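You operate a simulated robot arm through the tools that you are given. There is no shell and no other tool. Be economical: measure what you need, move in short steps, check, and stop when the job is done.

You run a simulated two-armed robot. Do the job below in one go: nothing can be reset, and whatever is moved stays where it is left.

## Task
Let the half pallet go and jog it fully onto the rollers.
Fine: both pusher frames home, the stop down, the button box's black knob left on FWD.

The check looks at the end state, three seconds after you hand in, the way a careful person would. Anything else that was tipped, shoved, dropped, spilled or broken makes it a failure.

## Robot
Two 7-joint arms with two-finger parallel grippers on one trunk, on a base that drives. Base frame: it is fixed to the floor where the robot stands at the start and does not move with it; the origin is under the middle of the robot, x ahead of it, y to its left, z up. Units: m, rad, N and s.
The left shoulder is at the start at [0.05, 0.187, 1.035], the right one opposite. Places, roughly: black knob of the button box [0.8, 0.4, 0.8]; black lever of the far valve [0.3, -0.5, 0.8]; black lever of the near valve [0.4, 0, 0.8]; far dial knob [0.2, -0.7, 0.7]; half pallet [-3.25, -4.25, 0.25]; near dial knob [0.5, 0.2, 0.7]; red switch of the button box [1, 0.3, 0.8]; white button of the button box [0.9, 0.4, 0.8]; yellow knob of the button box [0.8, 0.4, 0.8]; yellow lever of the near frame [0.3, -0.3, 0.8]. Payload 3.43 kg a hand.
The tool frame of a hand sits at the grasp point between the pads (the TCP): z along the fingers, y along the line on which they close. The tips reach 0.03 m beyond it. Largest opening 0.094 m; finger width 0.028, thickness 0.01; the body of the gripper, 0.05 by 0.096 m, starts 0.055 m behind the TCP.
Orientation is told as [roll, pitch, yaw] about the base's x, y, z axes, in that order, counted from this pose: with the fingers straight down and closing along the base's y, the tool's x points along the base's -x, its y along +y and its z along -z.

## Interface
- The arms move only by the tool servo_tool. It takes "left_increments", "right_increments" or both (then of equal length, played together; a hand with none holds still); each is one flat list of numbers, 7 for each row, row after row: the turn, a rotation vector about the base's x, y, z in degrees, then the shift along the base's x, y, z in m, then the opening, from 0 (shut) to 1 (fully open). In form: [rx, ry, rz, x, y, z, hand, rx, ry, rz, x, y, z, hand, ...]. A call has 1 to 20 rows; each row shifts and turns the commanded pose from where the row before left it. Each row takes 0.2 s and may step no farther than 0.05 m and 0.15 rad from the row before; otherwise, or with a gripper value out of range, the whole call is refused. Where a pose cannot be reached the arm comes as near as it can. A force on the tool above 40 N (or 10 N above the force at the start of the call, whichever is more), or a blocked arm, ends the call early, and 0.2 s more pass. The fingers move at their own pace (about 0.153 m/s each) and stop on an object; they squeeze with about 23 N. The grip force told is the motor's: it shows also when the fingers shut on nothing. Time passes only in rows, and 0.2 s behind the last, so rows that do not move let the fingers close. The reply holds the time, the measured pose of the TCP, the force on the tool along the base axes, the opening and the grip force, in the units named above and with some noise, with the torque about the TCP (base axes, N m) and any sound that the robot's microphone picked up.
- Cameras (640 x 400 px; columns grow to the right, rows downward): "scene" is now at [0.1457, -0.0077, 1.1955]; the picture's right is [-0.09, -1.00, 0.00], its down [-0.56, 0.05, -0.82] and it looks along [0.82, -0.07, -0.57] (base axes); focal length 214 px, centre (320, 200). "left" rides on the left gripper at [0.076, -0.014, -0.102] in its tool frame; the picture's right is [0.18, 0.98, 0.00], its down [-0.75, 0.14, -0.64] and it looks along [-0.63, 0.12, 0.77] (tool axes); focal length 243 px, centre (320, 200). "right" rides on the right gripper at [0.076, 0.014, -0.102] in its tool frame; the picture's right is [-0.18, 0.98, 0.00], its down [-0.75, -0.14, -0.64] and it looks along [-0.63, -0.12, 0.77] (tool axes); focal length 243 px, centre (320, 200). There is no depth. A picture from a camera that has moved, and an enlarged one, comes with that camera's place and axes in the base frame and with its lens.
- camera(camera): a new picture of that camera. No time passes.
- slide_trunk(by): slides the trunk up (or, below 0, down) by that many m; the arms and the scene camera ride with it, the base frame stays. It gives what a move gives, with no picture.
- base_move(legs): drives the robot by 1 to 6 legs, each [ahead, left, turn to the left] in m, m and rad, along the robot's own axes; the way and the turn of a leg run together, so that a leg with both is an arc; at most 1.5 m and 3.142 rad a leg. The arms and the cameras ride along, it lands a little off, and it stops where it bumps. It gives what a move gives.
- aim_head(pan, tilt): turns the head with the scene camera to pan (to the left, within 1.396 rad either way) and tilt (down, from -0.506 to 1.204), counted from straight ahead of the robot. It gives what a move gives.
- close_up(camera, box): a new picture of the part [left, top, right, bottom] of that camera's present view, enlarged. No time passes.
- close_job(): hands the job in; it is judged then, once.

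Go step by step. Nothing tells you exact positions but the pictures and the camera data: compare them with the known pose of the tool, close in by small moves and look again before you grip or let go. The budget is 120 turns and 88 pictures, counting those below and the enlarged ones. Unless the task says otherwise, let go and move clear before handing in, and close with one line.

The tools are called after "Call:" by a JSON object that holds its "name" and its "arguments". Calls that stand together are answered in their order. servo_tool: Moves the arms, as the interface text tells. Its arguments: {"type":"object","properties":{"left_increments":{"type":"array","items":{"type":"number"}},"right_increments":{"type":"array","items":{"type":"number"}}},"required":[]} The other tools are called the same way: slide_trunk (by) slides the trunk up or down; base_move (legs) drives the base; aim_head (pan, tilt) turns the head that bears the scene camera; camera (camera) takes a picture; close_up (camera, box) takes an enlarged picture of a part of a camera's view; close_job () hands the job in.

At the start:

```text
clock: 0.0
left_position: [0.4224, 0.3665, 1.0122]
left_orientation: [-0.001, -0.002, 0.0]
left_force: [-0.2, 0.1, -1.2]
left_ft_torque: [0.05, -0.02, 0.01]
left_gripper_width: 0.0939
left_grip_force: 0.1
right_position: [0.3414, -0.0149, 1.046]
right_orientation: [0.0, 0.0, 0.001]
right_force: [-0.1, 0.2, 0.9]
right_ft_torque: [0.01, 0.01, -0.03]
right_gripper_width: 0.0941
right_grip_force: 0.1
trunk travel left (down, up): [-0.25, 0.182]
robot x, y, heading: [-0.0022, 0.0001, 0.003]
head pan, tilt: [-0.089, 0.604]
```

scene: 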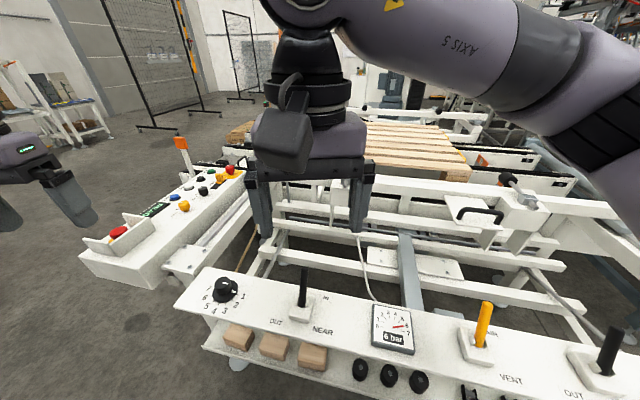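
right: 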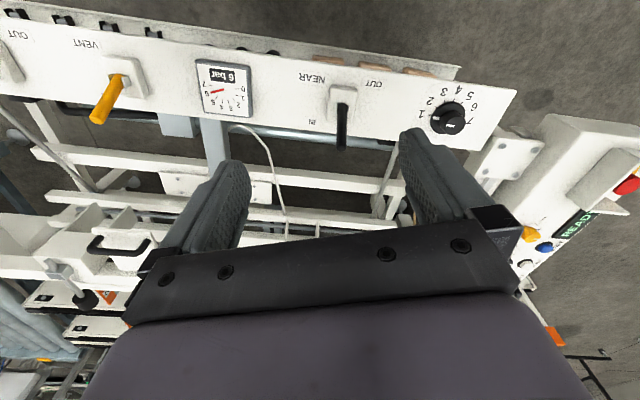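
left: 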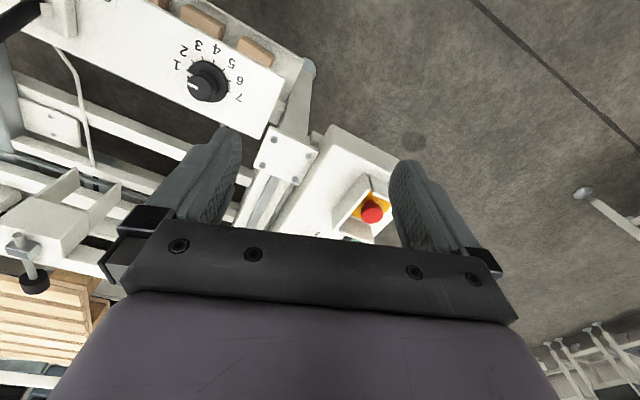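

I see a valve panel in front (dials, near/far valves, vent) and a button box at left, with a pallet clamped in the machine beyond. I'll look closer at the labels first.

Call:
{"name": "close_up", "arguments": {"camera": "scene", "box": [70, 130, 270, 290]}}

Call:
{"name": "close_up", "arguments": {"camera": "scene", "box": [180, 240, 440, 400]}}

Call:
{"name": "close_up", "arguments": {"camera": "scene", "box": [340, 90, 640, 280]}}

Call:
{"name": "aim_head", "arguments": {"pan": -0.7, "tilt": 0.7}}

```text
2.50 times, centred on (170, 210) of scene
camera zoom: at [0.1457, -0.0077, 1.1955], right [-0.09, -1.0, 0.0], down [-0.56, 0.05, -0.82], along [0.82, -0.07, -0.57], focal length 536 px, centre (695, 175)
```

zoom: 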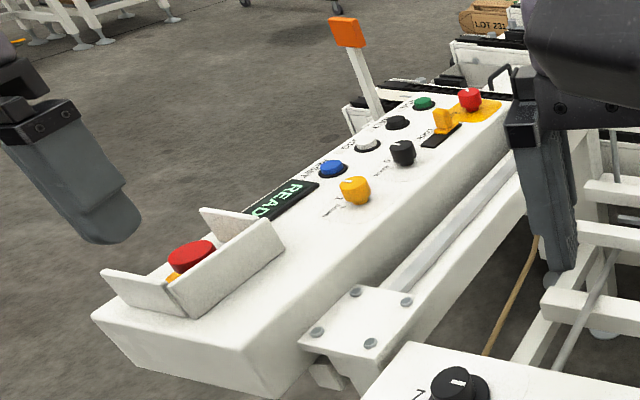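

```text
2.46 times, centred on (310, 320) of scene
camera zoom: at [0.1457, -0.0077, 1.1955], right [-0.09, -1.0, 0.0], down [-0.56, 0.05, -0.82], along [0.82, -0.07, -0.57], focal length 528 px, centre (345, -95)
```

zoom: 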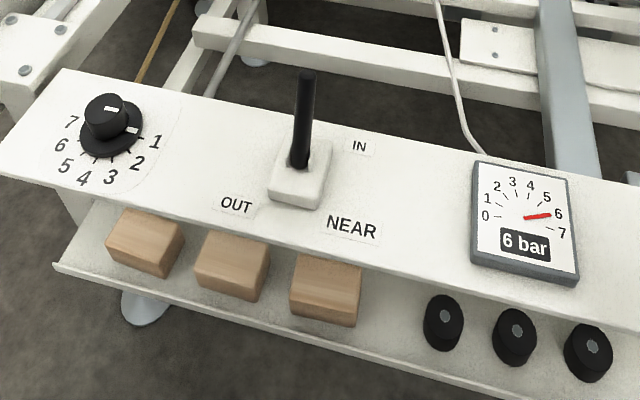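

```text
2.11 times, centred on (490, 185) of scene
camera zoom: at [0.1457, -0.0077, 1.1955], right [-0.09, -1.0, 0.0], down [-0.56, 0.05, -0.82], along [0.82, -0.07, -0.57], focal length 452 px, centre (-38, 232)
```

zoom: 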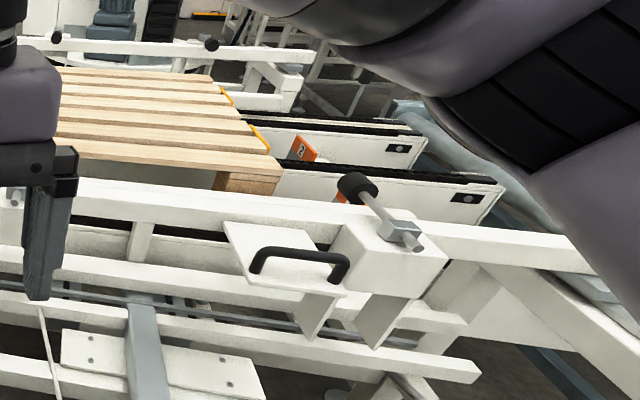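

```text
clock: 1.0
left_position: [0.4223, 0.3672, 1.0126]
left_orientation: [0.0, -0.001, -0.001]
left_force: [-0.3, 0.1, -0.6]
left_ft_torque: [-0.03, -0.01, 0.01]
left_gripper_width: 0.0939
left_grip_force: 0.0
right_position: [0.3411, -0.0156, 1.0451]
right_orientation: [0.001, -0.001, -0.001]
right_force: [-0.5, 0.8, 0.1]
right_ft_torque: [-0.01, 0.01, 0.03]
right_gripper_width: 0.0938
right_grip_force: 0.2
trunk travel left (down, up): [-0.25, 0.182]
robot x, y, heading: [-0.0033, 0.0024, -0.005]
head pan, tilt: [-0.7, 0.7]
```

The panel has the near dial, near valve (IN/OUT) and gauge. Now I look right for the vent and far valve.

Call:
{"name": "camera", "arguments": {"camera": "scene"}}

Call:
{"name": "servo_tool", "arguments": {"right_increments": [0, 0, 0, -0.04, -0.04, 0, 1, 0, 0, 0, -0.04, -0.04, 0, 1, 0, 0, 0, -0.0, -0.04, 0, 1, 0, 0, 0, -0.0, -0.04, 0, 1, 0, 0, 0, 0, -0.04, 0, 1]}}

Call:
{"name": "aim_head", "arguments": {"pan": 0.2, "tilt": 0.5}}

Call:
{"name": "camera", "arguments": {"camera": "scene"}}

```text
81 pictures are left
camera scene: at [0.1227, -0.0545, 1.1871], right [-0.64, -0.77, 0.0], down [-0.49, 0.41, -0.77], along [0.59, -0.49, -0.64], focal length 214 px, centre (320, 200)
```

scene: 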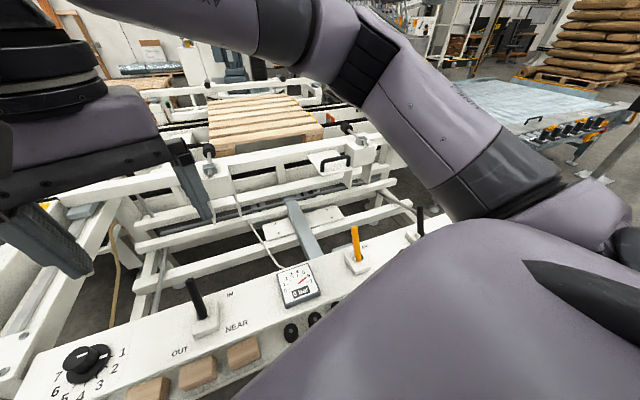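

```text
refused: row 1 steps farther than a row can; nothing moved
```

```text
clock: 2.2
left_position: [0.4225, 0.3674, 1.0125]
left_orientation: [-0.001, 0.0, 0.0]
left_force: [0.5, -0.4, -0.7]
left_ft_torque: [0.0, 0.02, -0.02]
left_gripper_width: 0.0941
left_grip_force: 0.1
right_position: [0.3406, -0.015, 1.0448]
right_orientation: [0.0, 0.0, -0.001]
right_force: [-0.2, 0.6, 0.0]
right_ft_torque: [0.02, -0.04, -0.01]
right_gripper_width: 0.094
right_grip_force: 0.1
trunk travel left (down, up): [-0.25, 0.182]
robot x, y, heading: [0.0031, -0.0008, 0.003]
head pan, tilt: [0.201, 0.499]
```

```text
80 pictures are left
camera scene: at [0.1469, 0.0183, 1.2048], right [0.2, -0.98, 0.0], down [-0.47, -0.1, -0.88], along [0.86, 0.17, -0.48], focal length 214 px, centre (320, 200)
```

scene: 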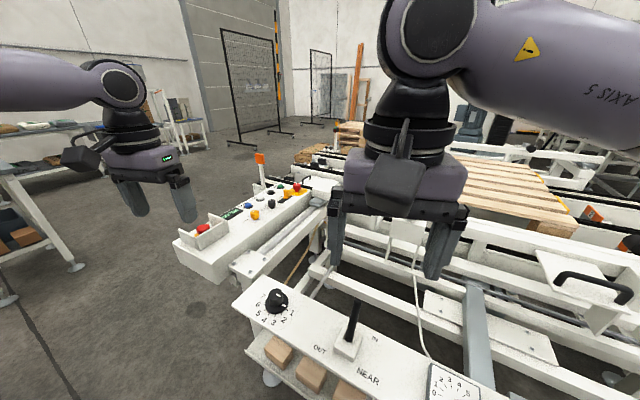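

The right arm blocks the view; I'll move it out to the right side, then look again.

Call:
{"name": "servo_tool", "arguments": {"right_increments": [0, 0, 0, -0.02, -0.04, 0, 1, 0, 0, 0, -0.02, -0.04, 0, 1, 0, 0, 0, -0.02, -0.04, 0, 1, 0, 0, 0, -0.02, -0.04, 0, 1, 0, 0, 0, -0.02, -0.04, 0, 1, 0, 0, 0, 0, -0.045, 0, 1, 0, 0, 0, 0, -0.045, 0, 1, 0, 0, 0, 0, -0.045, 0, 1, 0, 0, 0, 0, -0.045, 0, 1, 0, 0, 0, 0, -0.045, 0, 1]}}

Call:
{"name": "aim_head", "arguments": {"pan": -0.2, "tilt": 0.5}}

Call:
{"name": "camera", "arguments": {"camera": "scene"}}

Call:
{"name": "camera", "arguments": {"camera": "right"}}

```text
clock: 4.4
left_position: [0.4208, 0.3665, 1.0131]
left_orientation: [0.001, -0.002, -0.001]
left_force: [-1.0, 0.3, -0.3]
left_ft_torque: [0.04, -0.03, 0.0]
left_gripper_width: 0.0943
left_grip_force: 0.0
right_position: [0.2864, -0.3997, 1.0296]
right_orientation: [0.004, -0.002, 0.0]
right_force: [0.1, 0.3, 0.7]
right_ft_torque: [0.0, 0.0, 0.04]
right_gripper_width: 0.0941
right_grip_force: 0.1
right hand out of reach, approached as far as the arm can: row 9, 10
trunk travel left (down, up): [-0.25, 0.182]
robot x, y, heading: [-0.0005, 0.0015, -0.003]
head pan, tilt: [0.201, 0.499]
```

```text
clock: 5.3
left_position: [0.4215, 0.3671, 1.013]
left_orientation: [0.0, 0.0, 0.0]
left_force: [0.3, -0.5, 0.4]
left_ft_torque: [0.0, 0.02, 0.04]
left_gripper_width: 0.094
left_grip_force: 0.1
right_position: [0.2866, -0.3993, 1.0302]
right_orientation: [0.001, 0.0, 0.0]
right_force: [-0.4, 0.1, -1.3]
right_ft_torque: [-0.01, -0.01, -0.01]
right_gripper_width: 0.094
right_grip_force: 0.0
trunk travel left (down, up): [-0.25, 0.182]
robot x, y, heading: [-0.0028, 0.0003, -0.002]
head pan, tilt: [-0.201, 0.499]
```

```text
79 pictures are left
camera scene: at [0.1469, -0.0179, 1.2048], right [-0.2, -0.98, 0.0], down [-0.47, 0.1, -0.88], along [0.86, -0.17, -0.48], focal length 214 px, centre (320, 200)
```

scene: 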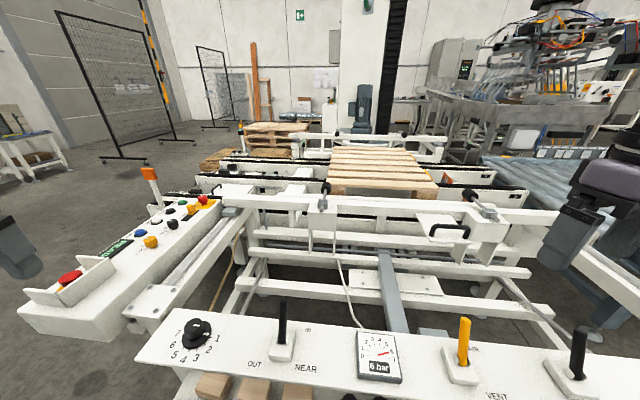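

```text
78 pictures are left
camera right: at [0.2114, -0.3844, 1.133], right [0.18, 0.98, 0.0], down [0.75, -0.14, 0.64], along [0.63, -0.12, -0.77], focal length 243 px, centre (320, 200)
```

right: 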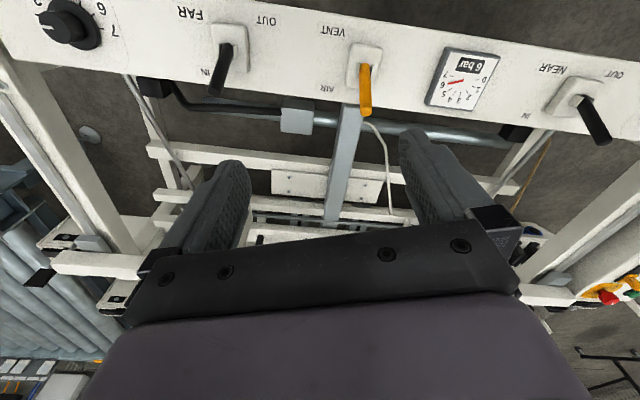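

Call:
{"name": "close_up", "arguments": {"camera": "scene", "box": [240, 110, 540, 300]}}

Call:
{"name": "close_up", "arguments": {"camera": "right", "box": [0, 0, 320, 200]}}

Call:
{"name": "close_up", "arguments": {"camera": "right", "box": [300, 0, 640, 200]}}

Call:
{"name": "close_up", "arguments": {"camera": "scene", "box": [420, 90, 640, 260]}}

Call:
{"name": "close_up", "arguments": {"camera": "scene", "box": [100, 160, 240, 270]}}

```text
2.11 times, centred on (390, 205) of scene
camera zoom: at [0.1469, -0.0179, 1.2048], right [-0.2, -0.98, 0.0], down [-0.47, 0.1, -0.88], along [0.86, -0.17, -0.48], focal length 452 px, centre (173, 190)
```

zoom: 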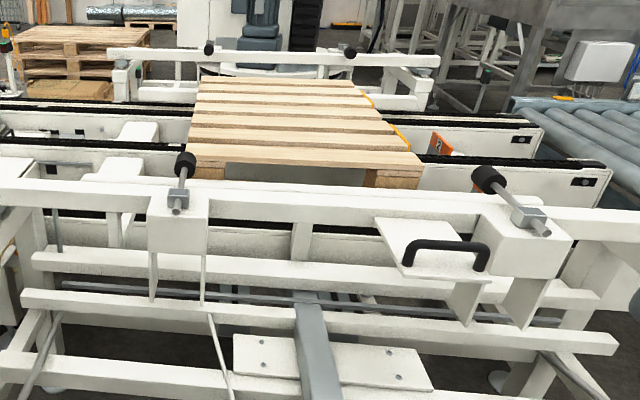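

```text
2.00 times, centred on (160, 100) of right
camera zoom: at [0.2114, -0.3844, 1.133], right [0.18, 0.98, 0.0], down [0.75, -0.14, 0.64], along [0.63, -0.12, -0.77], focal length 485 px, centre (640, 400)
```

zoom: 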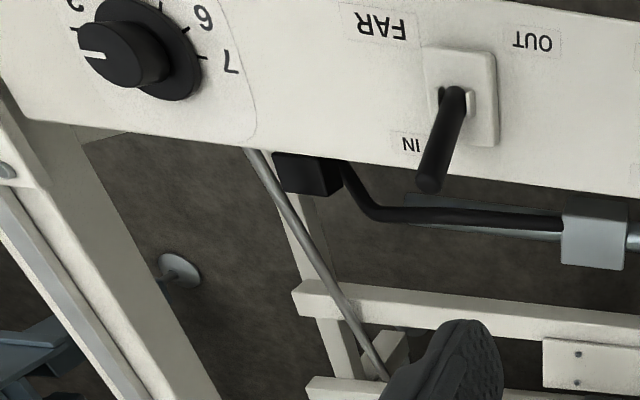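

```text
1.88 times, centred on (470, 100) of right
camera zoom: at [0.2114, -0.3844, 1.133], right [0.18, 0.98, 0.0], down [0.75, -0.14, 0.64], along [0.63, -0.12, -0.77], focal length 457 px, centre (38, 388)
```

zoom: 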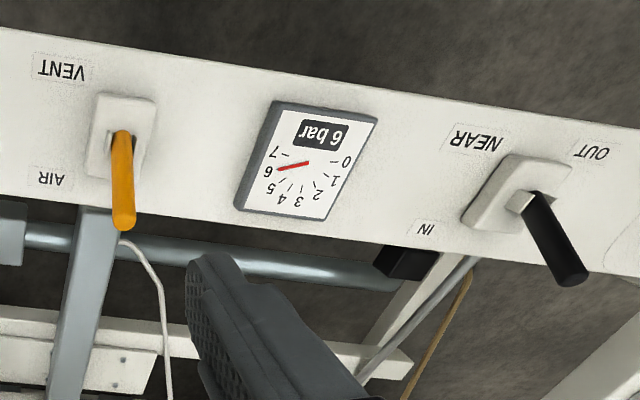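

```text
2.35 times, centred on (530, 175) of scene
camera zoom: at [0.1469, -0.0179, 1.2048], right [-0.2, -0.98, 0.0], down [-0.47, 0.1, -0.88], along [0.86, -0.17, -0.48], focal length 505 px, centre (-174, 259)
```

zoom: 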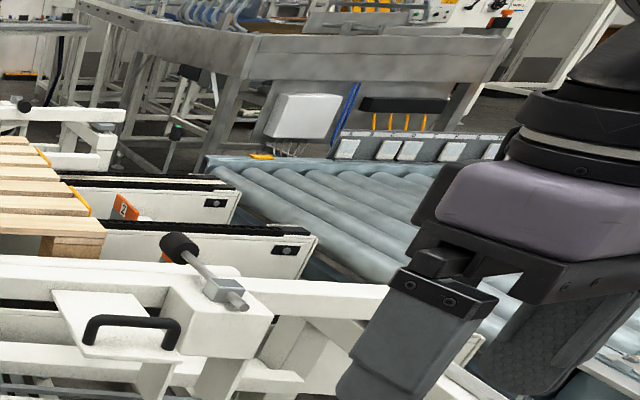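

```text
3.64 times, centred on (170, 215) of scene
camera zoom: at [0.1469, -0.0179, 1.2048], right [-0.2, -0.98, 0.0], down [-0.47, 0.1, -0.88], along [0.86, -0.17, -0.48], focal length 780 px, centre (866, 146)
```

zoom: 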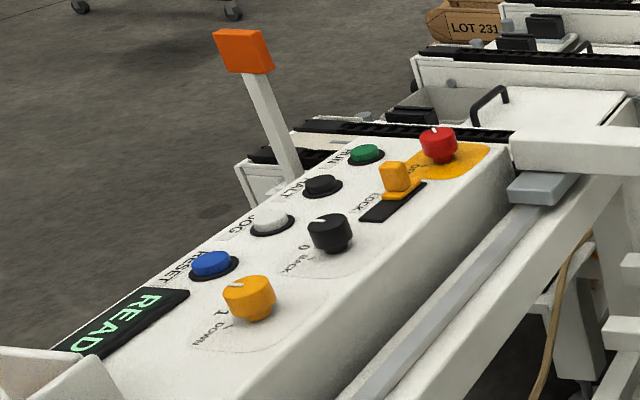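

Call:
{"name": "close_up", "arguments": {"camera": "scene", "box": [190, 110, 350, 210]}}

Call:
{"name": "close_up", "arguments": {"camera": "scene", "box": [310, 125, 450, 215]}}

Call:
{"name": "close_up", "arguments": {"camera": "scene", "box": [130, 290, 410, 400]}}

Call:
{"name": "close_up", "arguments": {"camera": "right", "box": [0, 0, 140, 80]}}

```text
4.00 times, centred on (270, 160) of scene
camera zoom: at [0.1469, -0.0179, 1.2048], right [-0.2, -0.98, 0.0], down [-0.47, 0.1, -0.88], along [0.86, -0.17, -0.48], focal length 858 px, centre (520, 360)
```

zoom: 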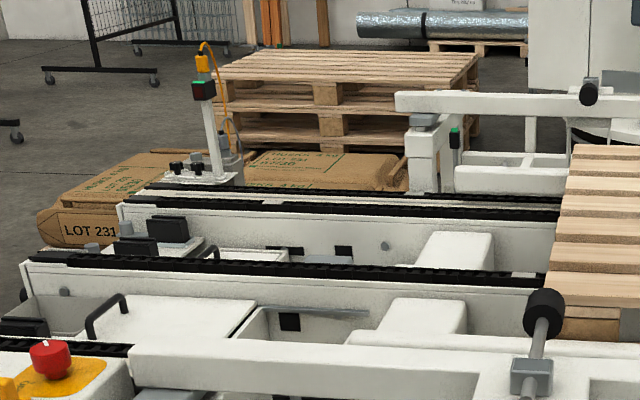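

```text
4.44 times, centred on (380, 170) of scene
camera zoom: at [0.1469, -0.0179, 1.2048], right [-0.2, -0.98, 0.0], down [-0.47, 0.1, -0.88], along [0.86, -0.17, -0.48], focal length 953 px, centre (53, 333)
```

zoom: 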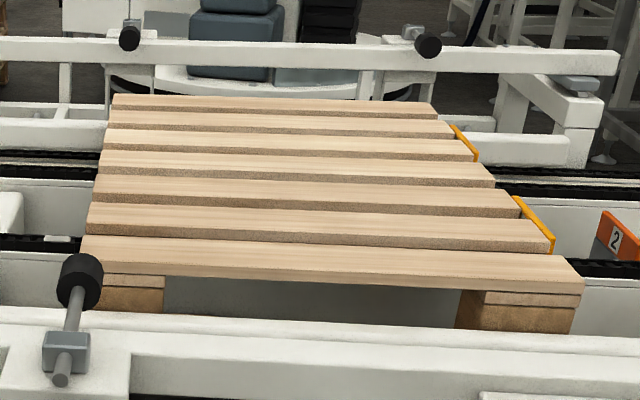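

```text
2.29 times, centred on (270, 345) of scene
camera zoom: at [0.1469, -0.0179, 1.2048], right [-0.2, -0.98, 0.0], down [-0.47, 0.1, -0.88], along [0.86, -0.17, -0.48], focal length 490 px, centre (434, -131)
```

zoom: 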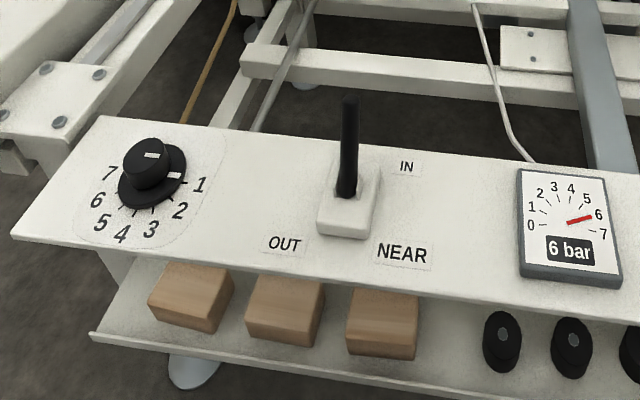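

```text
4.57 times, centred on (70, 40) of right
camera zoom: at [0.2114, -0.3844, 1.133], right [0.18, 0.98, 0.0], down [0.75, -0.14, 0.64], along [0.63, -0.12, -0.77], focal length 1109 px, centre (1463, 931)
```

zoom: 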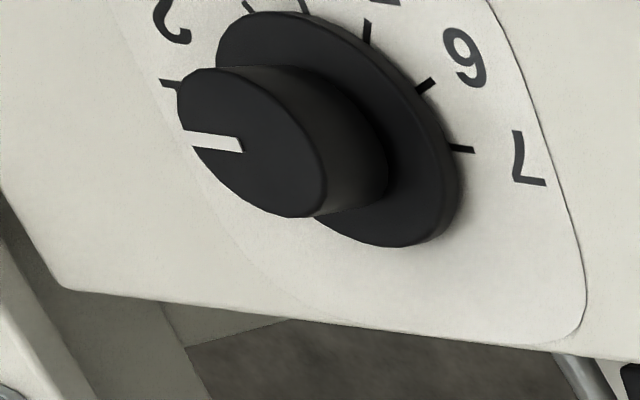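

All three levers lean toward the machine (IN / AIR / IN), both dials near 1, and the pallet sits against raised yellow stop blades. I'll bring the right hand above the far valve lever (tip about [0.27,-0.52,0.82]) with the machine's ~-19° yaw.

Call:
{"name": "servo_tool", "arguments": {"right_increments": [0, 0, -6.3, 0, -0.03, -0.02, 1, 0, 0, -6.3, 0, -0.03, -0.02, 1, 0, 0, -6.4, 0, -0.03, -0.02, 1, 0, 0, 0, -0.016, -0.025, -0.03, 1]}}

Call:
{"name": "aim_head", "arguments": {"pan": -0.7, "tilt": 0.75}}

Call:
{"name": "camera", "arguments": {"camera": "scene"}}

Call:
{"name": "camera", "arguments": {"camera": "right"}}

```text
clock: 6.3
left_position: [0.421, 0.3659, 1.0133]
left_orientation: [0.002, 0.0, 0.001]
left_force: [1.0, 0.6, -0.6]
left_ft_torque: [0.01, 0.0, 0.01]
left_gripper_width: 0.0939
left_grip_force: 0.0
right_position: [0.3007, -0.5017, 0.9375]
right_orientation: [0.003, -0.003, -0.334]
right_force: [-0.1, 0.1, -0.7]
right_ft_torque: [0.04, 0.03, -0.01]
right_gripper_width: 0.0942
right_grip_force: 0.1
right hand out of reach, approached as far as the arm can: row 1, 2, 3
trunk travel left (down, up): [-0.25, 0.182]
robot x, y, heading: [0.0029, 0.0007, -0.003]
head pan, tilt: [-0.201, 0.499]
```

```text
clock: 7.2
left_position: [0.4222, 0.3675, 1.0124]
left_orientation: [-0.001, -0.001, 0.0]
left_force: [-0.3, 0.4, 0.7]
left_ft_torque: [0.0, -0.02, 0.02]
left_gripper_width: 0.0942
left_grip_force: 0.0
right_position: [0.3018, -0.4997, 0.9385]
right_orientation: [0.004, -0.008, -0.33]
right_force: [-0.9, -0.4, -0.3]
right_ft_torque: [0.02, 0.01, -0.03]
right_gripper_width: 0.0942
right_grip_force: 0.0
trunk travel left (down, up): [-0.25, 0.182]
robot x, y, heading: [0.0009, 0.0038, -0.001]
head pan, tilt: [-0.7, 0.75]
```

```text
68 pictures are left
camera scene: at [0.1211, -0.0531, 1.1829], right [-0.64, -0.77, 0.0], down [-0.52, 0.44, -0.73], along [0.56, -0.47, -0.68], focal length 214 px, centre (320, 200)
```

scene: 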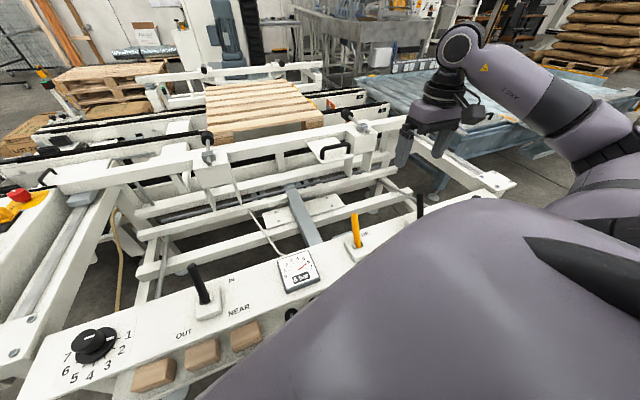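

```text
67 pictures are left
camera right: at [0.2342, -0.4626, 1.0422], right [0.49, 0.87, 0.0], down [0.66, -0.38, 0.65], along [0.56, -0.32, -0.76], focal length 243 px, centre (320, 200)
```

right: 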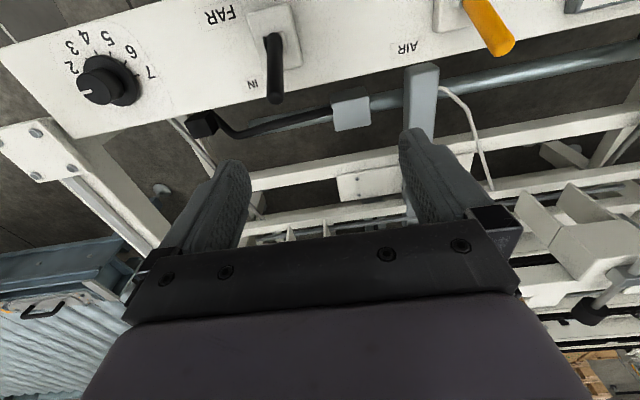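

The lever tip is at about [0.275,-0.53,0.815]. I align over it and come down around it with open fingers.

Call:
{"name": "servo_tool", "arguments": {"right_increments": [0, 0, 0, -0.015, -0.015, -0.02, 1, 0, 0, 0, -0.015, -0.015, -0.02, 1, 0, 0, 0, 0, 0, -0.02, 1]}}

Call:
{"name": "camera", "arguments": {"camera": "right"}}

```text
clock: 8.0
left_position: [0.4217, 0.3672, 1.0137]
left_orientation: [-0.001, -0.001, -0.001]
left_force: [1.0, -0.5, 0.1]
left_ft_torque: [-0.01, -0.01, -0.04]
left_gripper_width: 0.0941
left_grip_force: 0.0
right_position: [0.2705, -0.53, 0.875]
right_orientation: [0.0, -0.003, -0.329]
right_force: [-1.0, -0.2, 0.4]
right_ft_torque: [0.01, -0.01, -0.03]
right_gripper_width: 0.0939
right_grip_force: 0.1
trunk travel left (down, up): [-0.25, 0.182]
robot x, y, heading: [-0.0003, 0.0004, 0.002]
head pan, tilt: [-0.7, 0.75]
```

```text
66 pictures are left
camera right: at [0.2033, -0.4928, 0.9785], right [0.49, 0.87, 0.0], down [0.67, -0.38, 0.64], along [0.56, -0.32, -0.77], focal length 243 px, centre (320, 200)
```

right: 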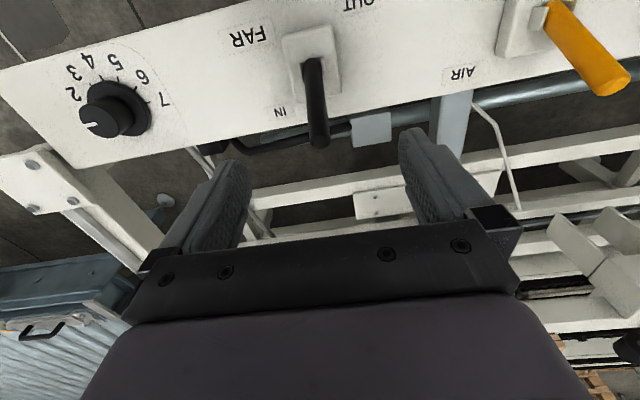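

Lever is centred between the fingers. Descend, grip, and check.

Call:
{"name": "servo_tool", "arguments": {"right_increments": [0, 0, 0, 0, 0, -0.03, 1, 0, 0, 0, 0, -0.002, -0.03, 1, 0, 0, 0, 0, -0.001, -0.028, 1, 0, 0, 0, 0, 0, 0, 0, 0, 0, 0, 0, 0, 0, 0, 0, 0, 0, 0, 0, 0, 0]}}

Call:
{"name": "camera", "arguments": {"camera": "right"}}

```text
clock: 9.4
left_position: [0.4211, 0.3676, 1.0121]
left_orientation: [0.0, 0.001, 0.001]
left_force: [0.0, -0.5, -0.3]
left_ft_torque: [0.01, 0.02, -0.03]
left_gripper_width: 0.0942
left_grip_force: 0.0
right_position: [0.2712, -0.5326, 0.7882]
right_orientation: [-0.001, -0.001, -0.326]
right_force: [5.0, 4.4, -0.9]
right_ft_torque: [-1.31, 0.15, 0.74]
right_gripper_width: 0.017
right_grip_force: 45.2
trunk travel left (down, up): [-0.25, 0.182]
robot x, y, heading: [-0.005, -0.0015, -0.004]
head pan, tilt: [-0.7, 0.75]
```

```text
65 pictures are left
camera right: at [0.2038, -0.4947, 0.892], right [0.49, 0.87, 0.0], down [0.67, -0.38, 0.64], along [0.56, -0.32, -0.77], focal length 243 px, centre (320, 200)
```

right: 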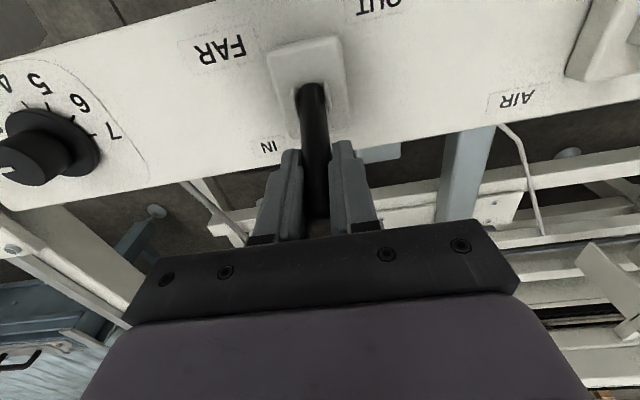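

The far lever is gripped. To avoid one frame shoving the pallet when the other lets go, I'll bring the left hand to the near lever and throw both together.

Call:
{"name": "servo_tool", "arguments": {"left_increments": [0, 0, -6.3, 0, -0.045, 0, 1, 0, 0, -6.3, 0, -0.045, 0, 1, 0, 0, -6.3, 0, -0.045, 0, 1, 0, 0, 0, 0, -0.045, -0.02, 1, 0, 0, 0, 0, -0.045, -0.02, 1, 0, 0, 0, 0.01, -0.045, -0.02, 1, 0, 0, 0, 0.01, -0.045, -0.02, 1, 0, 0, 0, 0.0, -0.045, -0.02, 1]}}

Call:
{"name": "camera", "arguments": {"camera": "left"}}

```text
refused: row 6 steps farther than a row can; nothing moved
```

```text
64 pictures are left
camera left: at [0.3458, 0.3542, 1.1155], right [-0.18, 0.98, 0.0], down [0.75, 0.14, 0.64], along [0.63, 0.12, -0.77], focal length 243 px, centre (320, 200)
```

left: 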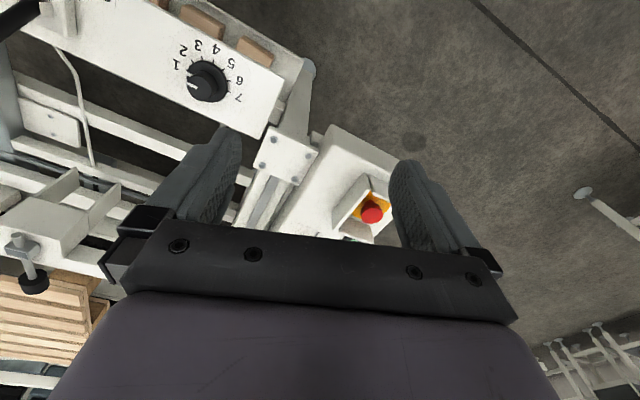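

The step was a hair too long; I shorten it.

Call:
{"name": "servo_tool", "arguments": {"left_increments": [0, 0, -6.3, 0, -0.045, 0, 1, 0, 0, -6.3, 0, -0.045, 0, 1, 0, 0, -6.3, 0, -0.045, 0, 1, 0, 0, 0, 0, -0.043, -0.02, 1, 0, 0, 0, 0, -0.043, -0.02, 1, 0, 0, 0, 0.01, -0.043, -0.02, 1, 0, 0, 0, 0.01, -0.043, -0.02, 1, 0, 0, 0, 0.0, -0.043, -0.02, 1]}}

Call:
{"name": "camera", "arguments": {"camera": "left"}}

```text
clock: 11.2
left_position: [0.3931, 0.1303, 0.9172]
left_orientation: [0.0, -0.001, -0.328]
left_force: [-0.3, 1.0, 0.4]
left_ft_torque: [0.0, 0.03, -0.01]
left_gripper_width: 0.0941
left_grip_force: 0.0
left hand out of reach, approached as far as the arm can: row 6, 7, 8
right_position: [0.2712, -0.5322, 0.7899]
right_orientation: [-0.001, -0.002, -0.332]
right_force: [12.4, 6.4, -3.2]
right_ft_torque: [-1.27, -0.17, 0.59]
right_gripper_width: 0.0171
right_grip_force: 44.8
trunk travel left (down, up): [-0.25, 0.182]
robot x, y, heading: [0.0006, 0.0007, 0.001]
head pan, tilt: [-0.7, 0.75]
```

```text
63 pictures are left
camera left: at [0.3159, 0.142, 1.0204], right [0.14, 0.99, 0.0], down [0.76, -0.11, 0.64], along [0.64, -0.09, -0.77], focal length 243 px, centre (320, 200)
```

left: 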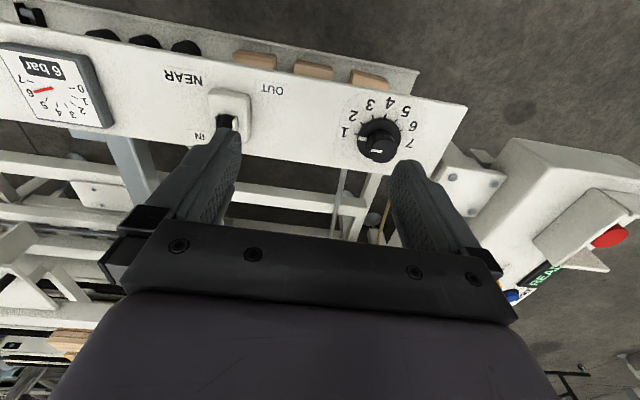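

Call:
{"name": "servo_tool", "arguments": {"left_increments": [0, 0, 0, 0.03, -0.03, 0, 1, 0, 0, 0, 0.03, -0.03, 0, 1, 0, 0, 0, 0, -0.04, 0, 1]}}

```text
clock: 12.0
left_position: [0.4032, 0.1344, 0.9247]
left_orientation: [-0.004, 0.0, -0.33]
left_force: [-0.6, 0.7, 0.6]
left_ft_torque: [0.01, -0.04, 0.01]
left_gripper_width: 0.0941
left_grip_force: 0.0
left hand out of reach, approached as far as the arm can: row 1, 2, 3
right_position: [0.2709, -0.5329, 0.7892]
right_orientation: [-0.001, -0.001, -0.331]
right_force: [13.5, 7.7, -1.7]
right_ft_torque: [-1.27, -0.2, 0.62]
right_gripper_width: 0.017
right_grip_force: 44.7
trunk travel left (down, up): [-0.25, 0.182]
robot x, y, heading: [0.0014, -0.0017, 0.006]
head pan, tilt: [-0.7, 0.75]
```

The left arm is wrist-limited in this pose; I'll undo the yaw and try again.

Call:
{"name": "servo_tool", "arguments": {"left_increments": [0, 0, 6.3, 0, 0, 0, 1, 0, 0, 6.3, 0, 0, 0, 1, 0, 0, 6.3, 0, 0, 0, 1, 0, 0, 0, 0.02, -0.04, 0, 1, 0, 0, 0, 0.02, -0.04, 0, 1, 0, 0, 0, 0, -0.04, 0, 1]}}

```text
clock: 13.4
left_position: [0.3933, 0.1289, 0.9259]
left_orientation: [-0.002, 0.001, 0.001]
left_force: [-0.7, 0.5, -0.6]
left_ft_torque: [0.01, -0.01, 0.02]
left_gripper_width: 0.0938
left_grip_force: 0.0
left hand out of reach, approached as far as the arm can: row 4, 5, 6
right_position: [0.2715, -0.5328, 0.7884]
right_orientation: [0.0, 0.0, -0.329]
right_force: [13.9, 8.9, -2.0]
right_ft_torque: [-1.3, -0.19, 0.58]
right_gripper_width: 0.0165
right_grip_force: 44.7
trunk travel left (down, up): [-0.25, 0.182]
robot x, y, heading: [-0.0006, -0.0015, 0.005]
head pan, tilt: [-0.7, 0.75]
```

The left arm can't get across from here. I'll let go of the far lever, back off and square up to the panel (heading -0.33) centred between the two valves so each hand serves its own lever.

Call:
{"name": "servo_tool", "arguments": {"right_increments": [0, 0, 0, 0, 0, 0, 1, 0, 0, 0, 0, 0, 0, 1, 0, 0, 0, 0, 0, 0.04, 1, 0, 0, 0, 0, 0, 0.04, 1, 0, 0, 0, 0, 0, 0.04, 1], "left_increments": [0, 0, 0, 0, 0.03, 0, 1, 0, 0, 0, 0, 0.03, 0, 1, 0, 0, 0, 0, 0.03, 0, 1, 0, 0, 0, 0, 0.03, 0, 1, 0, 0, 0, 0, 0, 0, 1]}}

Call:
{"name": "base_move", "arguments": {"legs": [[-0.108, -0.095, 0], [0, 0, -0.33]]}}

Call:
{"name": "aim_head", "arguments": {"pan": 0.0, "tilt": 0.65}}

Call:
{"name": "camera", "arguments": {"camera": "scene"}}

Call:
{"name": "camera", "arguments": {"camera": "right"}}

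Call:
{"name": "camera", "arguments": {"camera": "left"}}

```text
clock: 14.6
left_position: [0.3938, 0.2466, 0.926]
left_orientation: [0.0, 0.0, 0.0]
left_force: [0.0, -0.5, 0.0]
left_ft_torque: [0.01, 0.02, 0.02]
left_gripper_width: 0.0941
left_grip_force: 0.1
right_position: [0.2702, -0.532, 0.911]
right_orientation: [0.0, -0.001, -0.331]
right_force: [0.1, -0.1, 0.7]
right_ft_torque: [-0.01, -0.01, 0.02]
right_gripper_width: 0.0939
right_grip_force: 0.0
trunk travel left (down, up): [-0.25, 0.182]
robot x, y, heading: [-0.0015, 0.0002, 0.0]
head pan, tilt: [-0.7, 0.75]
```

```text
clock: 17.1
left_position: [0.3482, 0.0158, 0.9249]
left_orientation: [0.0, -0.001, -0.323]
left_force: [-0.2, -0.5, -0.2]
left_ft_torque: [-0.04, 0.01, 0.0]
left_gripper_width: 0.094
left_grip_force: 0.1
right_position: [-0.0161, -0.6845, 0.9085]
right_orientation: [0.001, -0.002, -0.654]
right_force: [-0.3, -1.0, 0.0]
right_ft_torque: [-0.01, 0.01, 0.0]
right_gripper_width: 0.094
right_grip_force: 0.0
trunk travel left (down, up): [-0.25, 0.182]
robot x, y, heading: [-0.1019, -0.0952, -0.322]
head pan, tilt: [-0.7, 0.75]
```

```text
clock: 18.2
left_position: [0.3483, 0.017, 0.9239]
left_orientation: [0.0, -0.001, -0.323]
left_force: [0.6, 0.2, 0.0]
left_ft_torque: [-0.01, -0.01, -0.01]
left_gripper_width: 0.0938
left_grip_force: 0.0
right_position: [-0.0169, -0.6845, 0.9087]
right_orientation: [0.0, 0.0, -0.654]
right_force: [0.0, 0.5, 0.2]
right_ft_torque: [0.01, 0.02, 0.01]
right_gripper_width: 0.0936
right_grip_force: 0.0
trunk travel left (down, up): [-0.25, 0.182]
robot x, y, heading: [-0.1089, -0.095, -0.323]
head pan, tilt: [0.0, 0.649]
```

```text
62 pictures are left
camera scene: at [0.0324, -0.1395, 1.1914], right [-0.32, -0.95, 0.0], down [-0.57, 0.19, -0.8], along [0.76, -0.25, -0.6], focal length 214 px, centre (320, 200)
```

scene: 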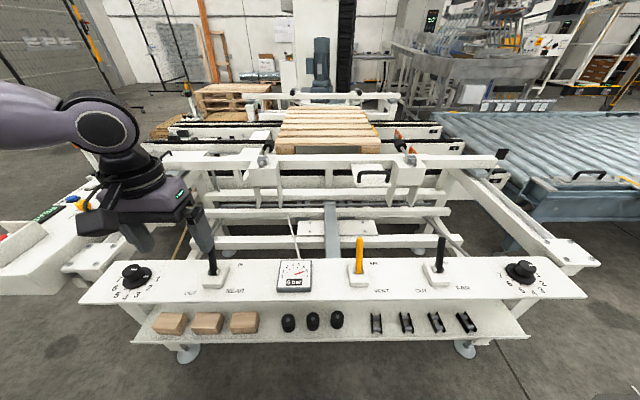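

```text
61 pictures are left
camera right: at [-0.0675, -0.6273, 1.013], right [0.74, 0.67, 0.0], down [0.51, -0.57, 0.64], along [0.43, -0.48, -0.77], focal length 243 px, centre (320, 200)
```

right: 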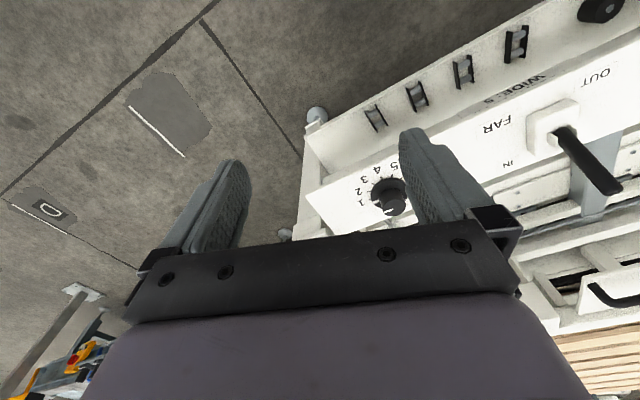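

```text
60 pictures are left
camera left: at [0.2715, 0.0281, 1.0284], right [0.14, 0.99, 0.0], down [0.76, -0.11, 0.64], along [0.64, -0.09, -0.77], focal length 243 px, centre (320, 200)
```

left: 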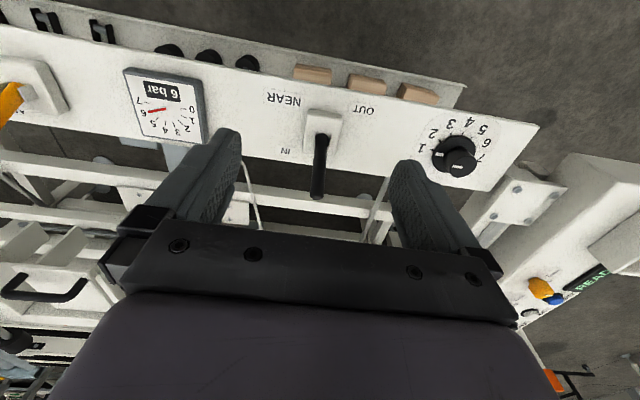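

Call:
{"name": "close_up", "arguments": {"camera": "scene", "box": [220, 80, 480, 240]}}

Call:
{"name": "close_up", "arguments": {"camera": "scene", "box": [340, 230, 600, 390]}}

Call:
{"name": "close_up", "arguments": {"camera": "right", "box": [300, 0, 640, 210]}}

```text
2.46 times, centred on (350, 160) of scene
camera zoom: at [0.0324, -0.1395, 1.1914], right [-0.32, -0.95, 0.0], down [-0.57, 0.19, -0.8], along [0.76, -0.25, -0.6], focal length 528 px, centre (246, 298)
```

zoom: 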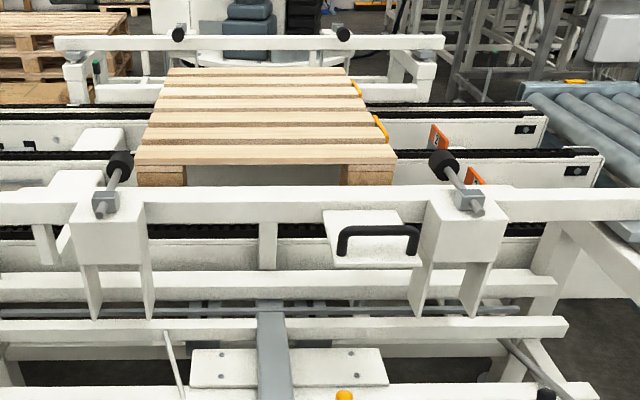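

```text
2.46 times, centred on (470, 310) of scene
camera zoom: at [0.0324, -0.1395, 1.1914], right [-0.32, -0.95, 0.0], down [-0.57, 0.19, -0.8], along [0.76, -0.25, -0.6], focal length 528 px, centre (-49, -71)
```

zoom: 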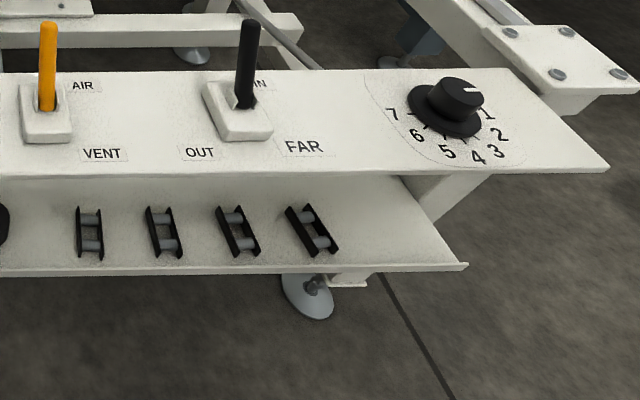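

```text
1.88 times, centred on (470, 105) of right
camera zoom: at [-0.0675, -0.6273, 1.013], right [0.74, 0.67, 0.0], down [0.51, -0.57, 0.64], along [0.43, -0.48, -0.77], focal length 457 px, centre (38, 379)
```

zoom: 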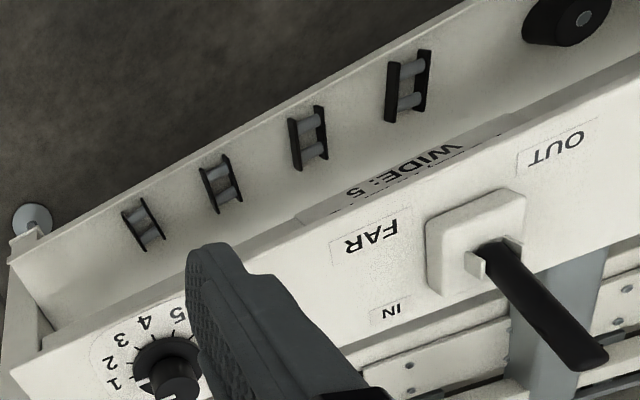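

Now squared up nicely. Both hands go over their levers at height, then I check.

Call:
{"name": "servo_tool", "arguments": {"right_increments": [0, 0, 6.2, 0.041, 0.0217, 0, 1, 0, 0, 6.2, 0.041, 0.0217, 0, 1, 0, 0, 6.2, 0.041, 0.0217, 0, 1, 0, 0, 0, 0.041, 0.0217, 0, 1, 0, 0, 0, 0.041, 0.0217, 0, 1, 0, 0, 0, 0.041, 0.0217, 0, 1, 0, 0, 0, 0.041, 0.0217, 0, 1], "left_increments": [0, 0, 0, 0.02, -0.003, 0, 1, 0, 0, 0, 0.02, -0.003, 0, 1, 0, 0, 0, 0.02, -0.003, 0, 1, 0, 0, 0, 0.02, -0.003, 0, 1, 0, 0, 0, 0.018, 0, 0, 1, 0, 0, 0, 0, 0, -0.02, 1, 0, 0, 0, 0, 0, -0.02, 1]}}

Call:
{"name": "camera", "arguments": {"camera": "right"}}

Call:
{"name": "camera", "arguments": {"camera": "left"}}

```text
clock: 19.8
left_position: [0.4482, 0.002, 0.8854]
left_orientation: [-0.001, -0.001, -0.322]
left_force: [-0.5, 0.9, 0.1]
left_ft_torque: [0.01, -0.01, -0.02]
left_gripper_width: 0.094
left_grip_force: 0.0
right_position: [0.2704, -0.5332, 0.9078]
right_orientation: [0.001, -0.003, -0.332]
right_force: [0.7, 0.2, 0.0]
right_ft_torque: [0.03, 0.01, -0.04]
right_gripper_width: 0.0941
right_grip_force: 0.0
trunk travel left (down, up): [-0.25, 0.182]
robot x, y, heading: [-0.1036, -0.0907, -0.324]
head pan, tilt: [0.0, 0.649]
```

```text
56 pictures are left
camera right: at [0.204, -0.4949, 1.0112], right [0.49, 0.87, 0.0], down [0.67, -0.38, 0.64], along [0.56, -0.32, -0.77], focal length 243 px, centre (320, 200)
```

right: 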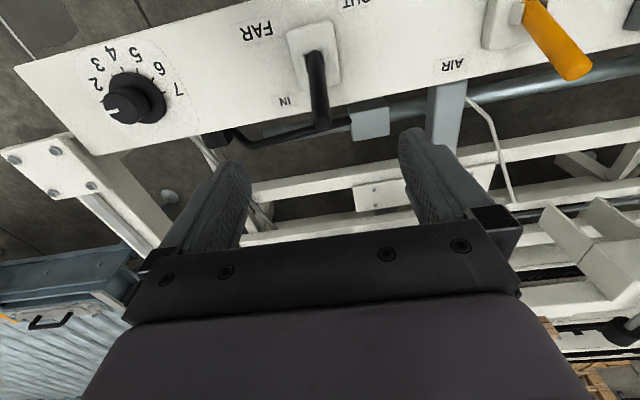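

```text
55 pictures are left
camera left: at [0.3708, 0.0138, 0.9885], right [0.14, 0.99, 0.0], down [0.76, -0.11, 0.64], along [0.64, -0.09, -0.77], focal length 243 px, centre (320, 200)
```

left: 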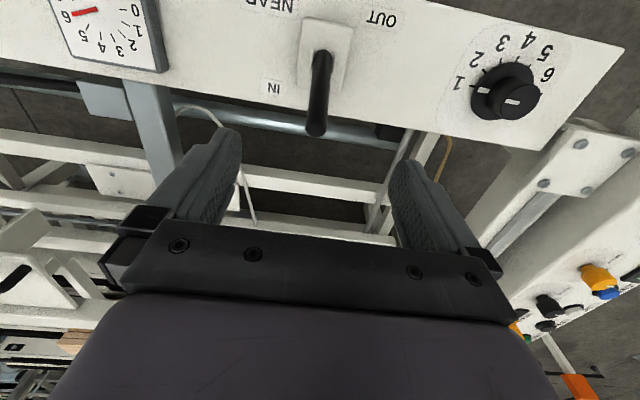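

Both aligned. Descend and grip both.

Call:
{"name": "servo_tool", "arguments": {"right_increments": [0, 0, 0, 0, 0, -0.04, 1, 0, 0, 0, 0, 0, -0.04, 1, 0, 0, 0, 0, 0, -0.04, 1, 0, 0, 0, 0, 0, 0, 0, 0, 0, 0, 0, 0, 0, 0, 0, 0, 0, 0, 0, 0, 0], "left_increments": [0, 0, 0, 0, 0, -0.035, 1, 0, 0, 0, 0, 0, -0.035, 1, 0, 0, 0, 0, 0, -0.027, 1, 0, 0, 0, 0, 0, 0, 0, 0, 0, 0, 0, 0, 0, 0, 0, 0, 0, 0, 0, 0, 0]}}

```text
clock: 21.2
left_position: [0.4439, 0.0008, 0.7893]
left_orientation: [-0.006, 0.0, -0.325]
left_force: [-7.2, -19.3, -3.9]
left_ft_torque: [-0.34, 0.04, 0.1]
left_gripper_width: 0.0166
left_grip_force: 44.9
right_position: [0.2686, -0.5315, 0.7888]
right_orientation: [0.005, 0.002, -0.327]
right_force: [4.7, 16.1, -1.9]
right_ft_torque: [-0.29, -0.23, 0.15]
right_gripper_width: 0.0204
right_grip_force: 45.0
trunk travel left (down, up): [-0.25, 0.182]
robot x, y, heading: [-0.1037, -0.1001, -0.322]
head pan, tilt: [0.0, 0.649]
```

Both gripped. Throw both toward OUT together.

Call:
{"name": "servo_tool", "arguments": {"right_increments": [0, 0, 0, -0.019, 0.0066, 0.006, 0, 0, 0, 0, -0.019, 0.0066, 0.003, 0, 0, 0, 0, -0.019, 0.0066, 0, 0, 0, 0, 0, -0.019, 0.0066, -0.003, 0, 0, 0, 0, -0.019, 0.0066, -0.006, 0], "left_increments": [0, 0, 0, -0.019, 0.0066, 0.006, 0, 0, 0, 0, -0.019, 0.0066, 0.003, 0, 0, 0, 0, -0.019, 0.0066, 0, 0, 0, 0, 0, -0.019, 0.0066, -0.003, 0, 0, 0, 0, -0.019, 0.0066, -0.006, 0]}}

Call:
{"name": "camera", "arguments": {"camera": "scene"}}

```text
clock: 22.1
left_position: [0.3882, 0.0188, 0.7959]
left_orientation: [-0.012, -0.017, -0.322]
left_force: [4.3, -9.1, -11.7]
left_ft_torque: [0.81, -0.43, 0.44]
left_gripper_width: 0.0169
left_grip_force: 45.3
right_position: [0.2132, -0.5136, 0.7962]
right_orientation: [0.009, -0.018, -0.337]
right_force: [15.8, -5.0, -11.4]
right_ft_torque: [0.41, 0.75, 0.02]
right_gripper_width: 0.0171
right_grip_force: 44.7
trunk travel left (down, up): [-0.25, 0.182]
robot x, y, heading: [-0.1042, -0.0942, -0.32]
head pan, tilt: [0.0, 0.649]
stopped in row 4 (right hand): the force on the tool passed its limit at 59 N (the readings are from after the stop); the commanded pose is now the measured one
```

```text
54 pictures are left
camera scene: at [0.0363, -0.1418, 1.1906], right [-0.32, -0.95, 0.0], down [-0.58, 0.19, -0.79], along [0.75, -0.25, -0.61], focal length 214 px, centre (320, 200)
```

scene: 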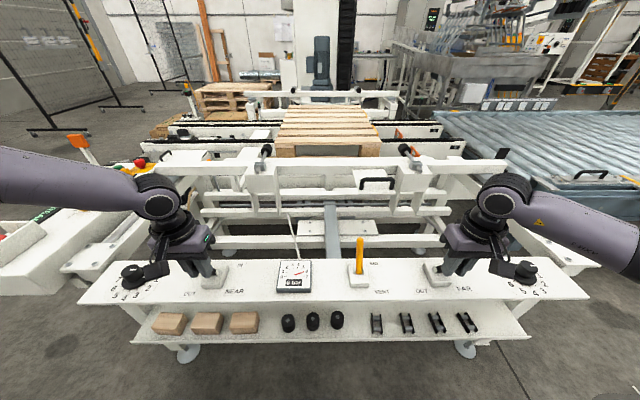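

Call:
{"name": "servo_tool", "arguments": {"right_increments": [0, 0, 0, 0, 0, 0, 1, 0, 0, 0, 0, 0, 0, 1, 0, 0, 0, 0, 0, 0.03, 1, 0, 0, 0, 0, 0, 0.03, 1, 0, 0, 0, 0, 0, 0.03, 1], "left_increments": [0, 0, 0, 0, 0, 0, 1, 0, 0, 0, 0, 0, 0, 1, 0, 0, 0, 0, 0, 0.03, 1, 0, 0, 0, 0, 0, 0.03, 1, 0, 0, 0, 0, 0, 0.03, 1]}}

Call:
{"name": "camera", "arguments": {"camera": "scene"}}

Call:
{"name": "close_up", "arguments": {"camera": "scene", "box": [220, 80, 480, 240]}}

```text
clock: 23.3
left_position: [0.3847, 0.0206, 0.8903]
left_orientation: [-0.013, -0.015, -0.324]
left_force: [0.2, -0.6, -0.9]
left_ft_torque: [-0.01, 0.0, 0.02]
left_gripper_width: 0.0938
left_grip_force: 0.0
right_position: [0.2107, -0.513, 0.8901]
right_orientation: [0.007, -0.019, -0.335]
right_force: [0.3, -0.4, -0.2]
right_ft_torque: [0.04, -0.01, 0.04]
right_gripper_width: 0.0939
right_grip_force: 0.2
trunk travel left (down, up): [-0.25, 0.182]
robot x, y, heading: [-0.1035, -0.0933, -0.325]
head pan, tilt: [0.0, 0.649]
```

```text
53 pictures are left
camera scene: at [0.0328, -0.1396, 1.1914], right [-0.32, -0.95, 0.0], down [-0.57, 0.19, -0.8], along [0.76, -0.25, -0.6], focal length 214 px, centre (320, 200)
```

scene: 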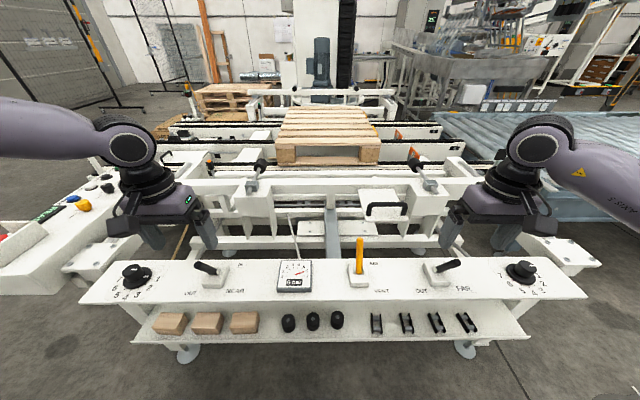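

```text
2.46 times, centred on (350, 160) of scene
camera zoom: at [0.0328, -0.1396, 1.1914], right [-0.32, -0.95, 0.0], down [-0.57, 0.19, -0.8], along [0.76, -0.25, -0.6], focal length 528 px, centre (246, 298)
```

zoom: 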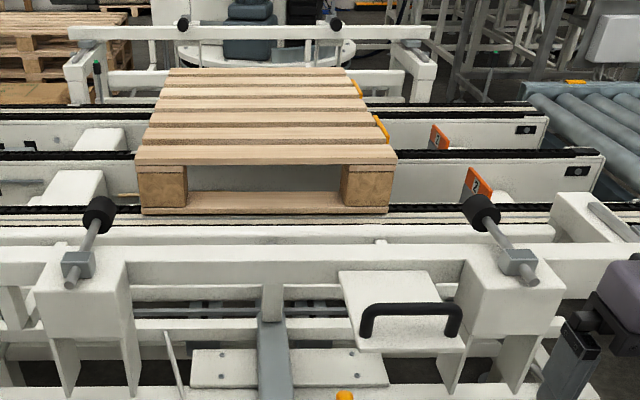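

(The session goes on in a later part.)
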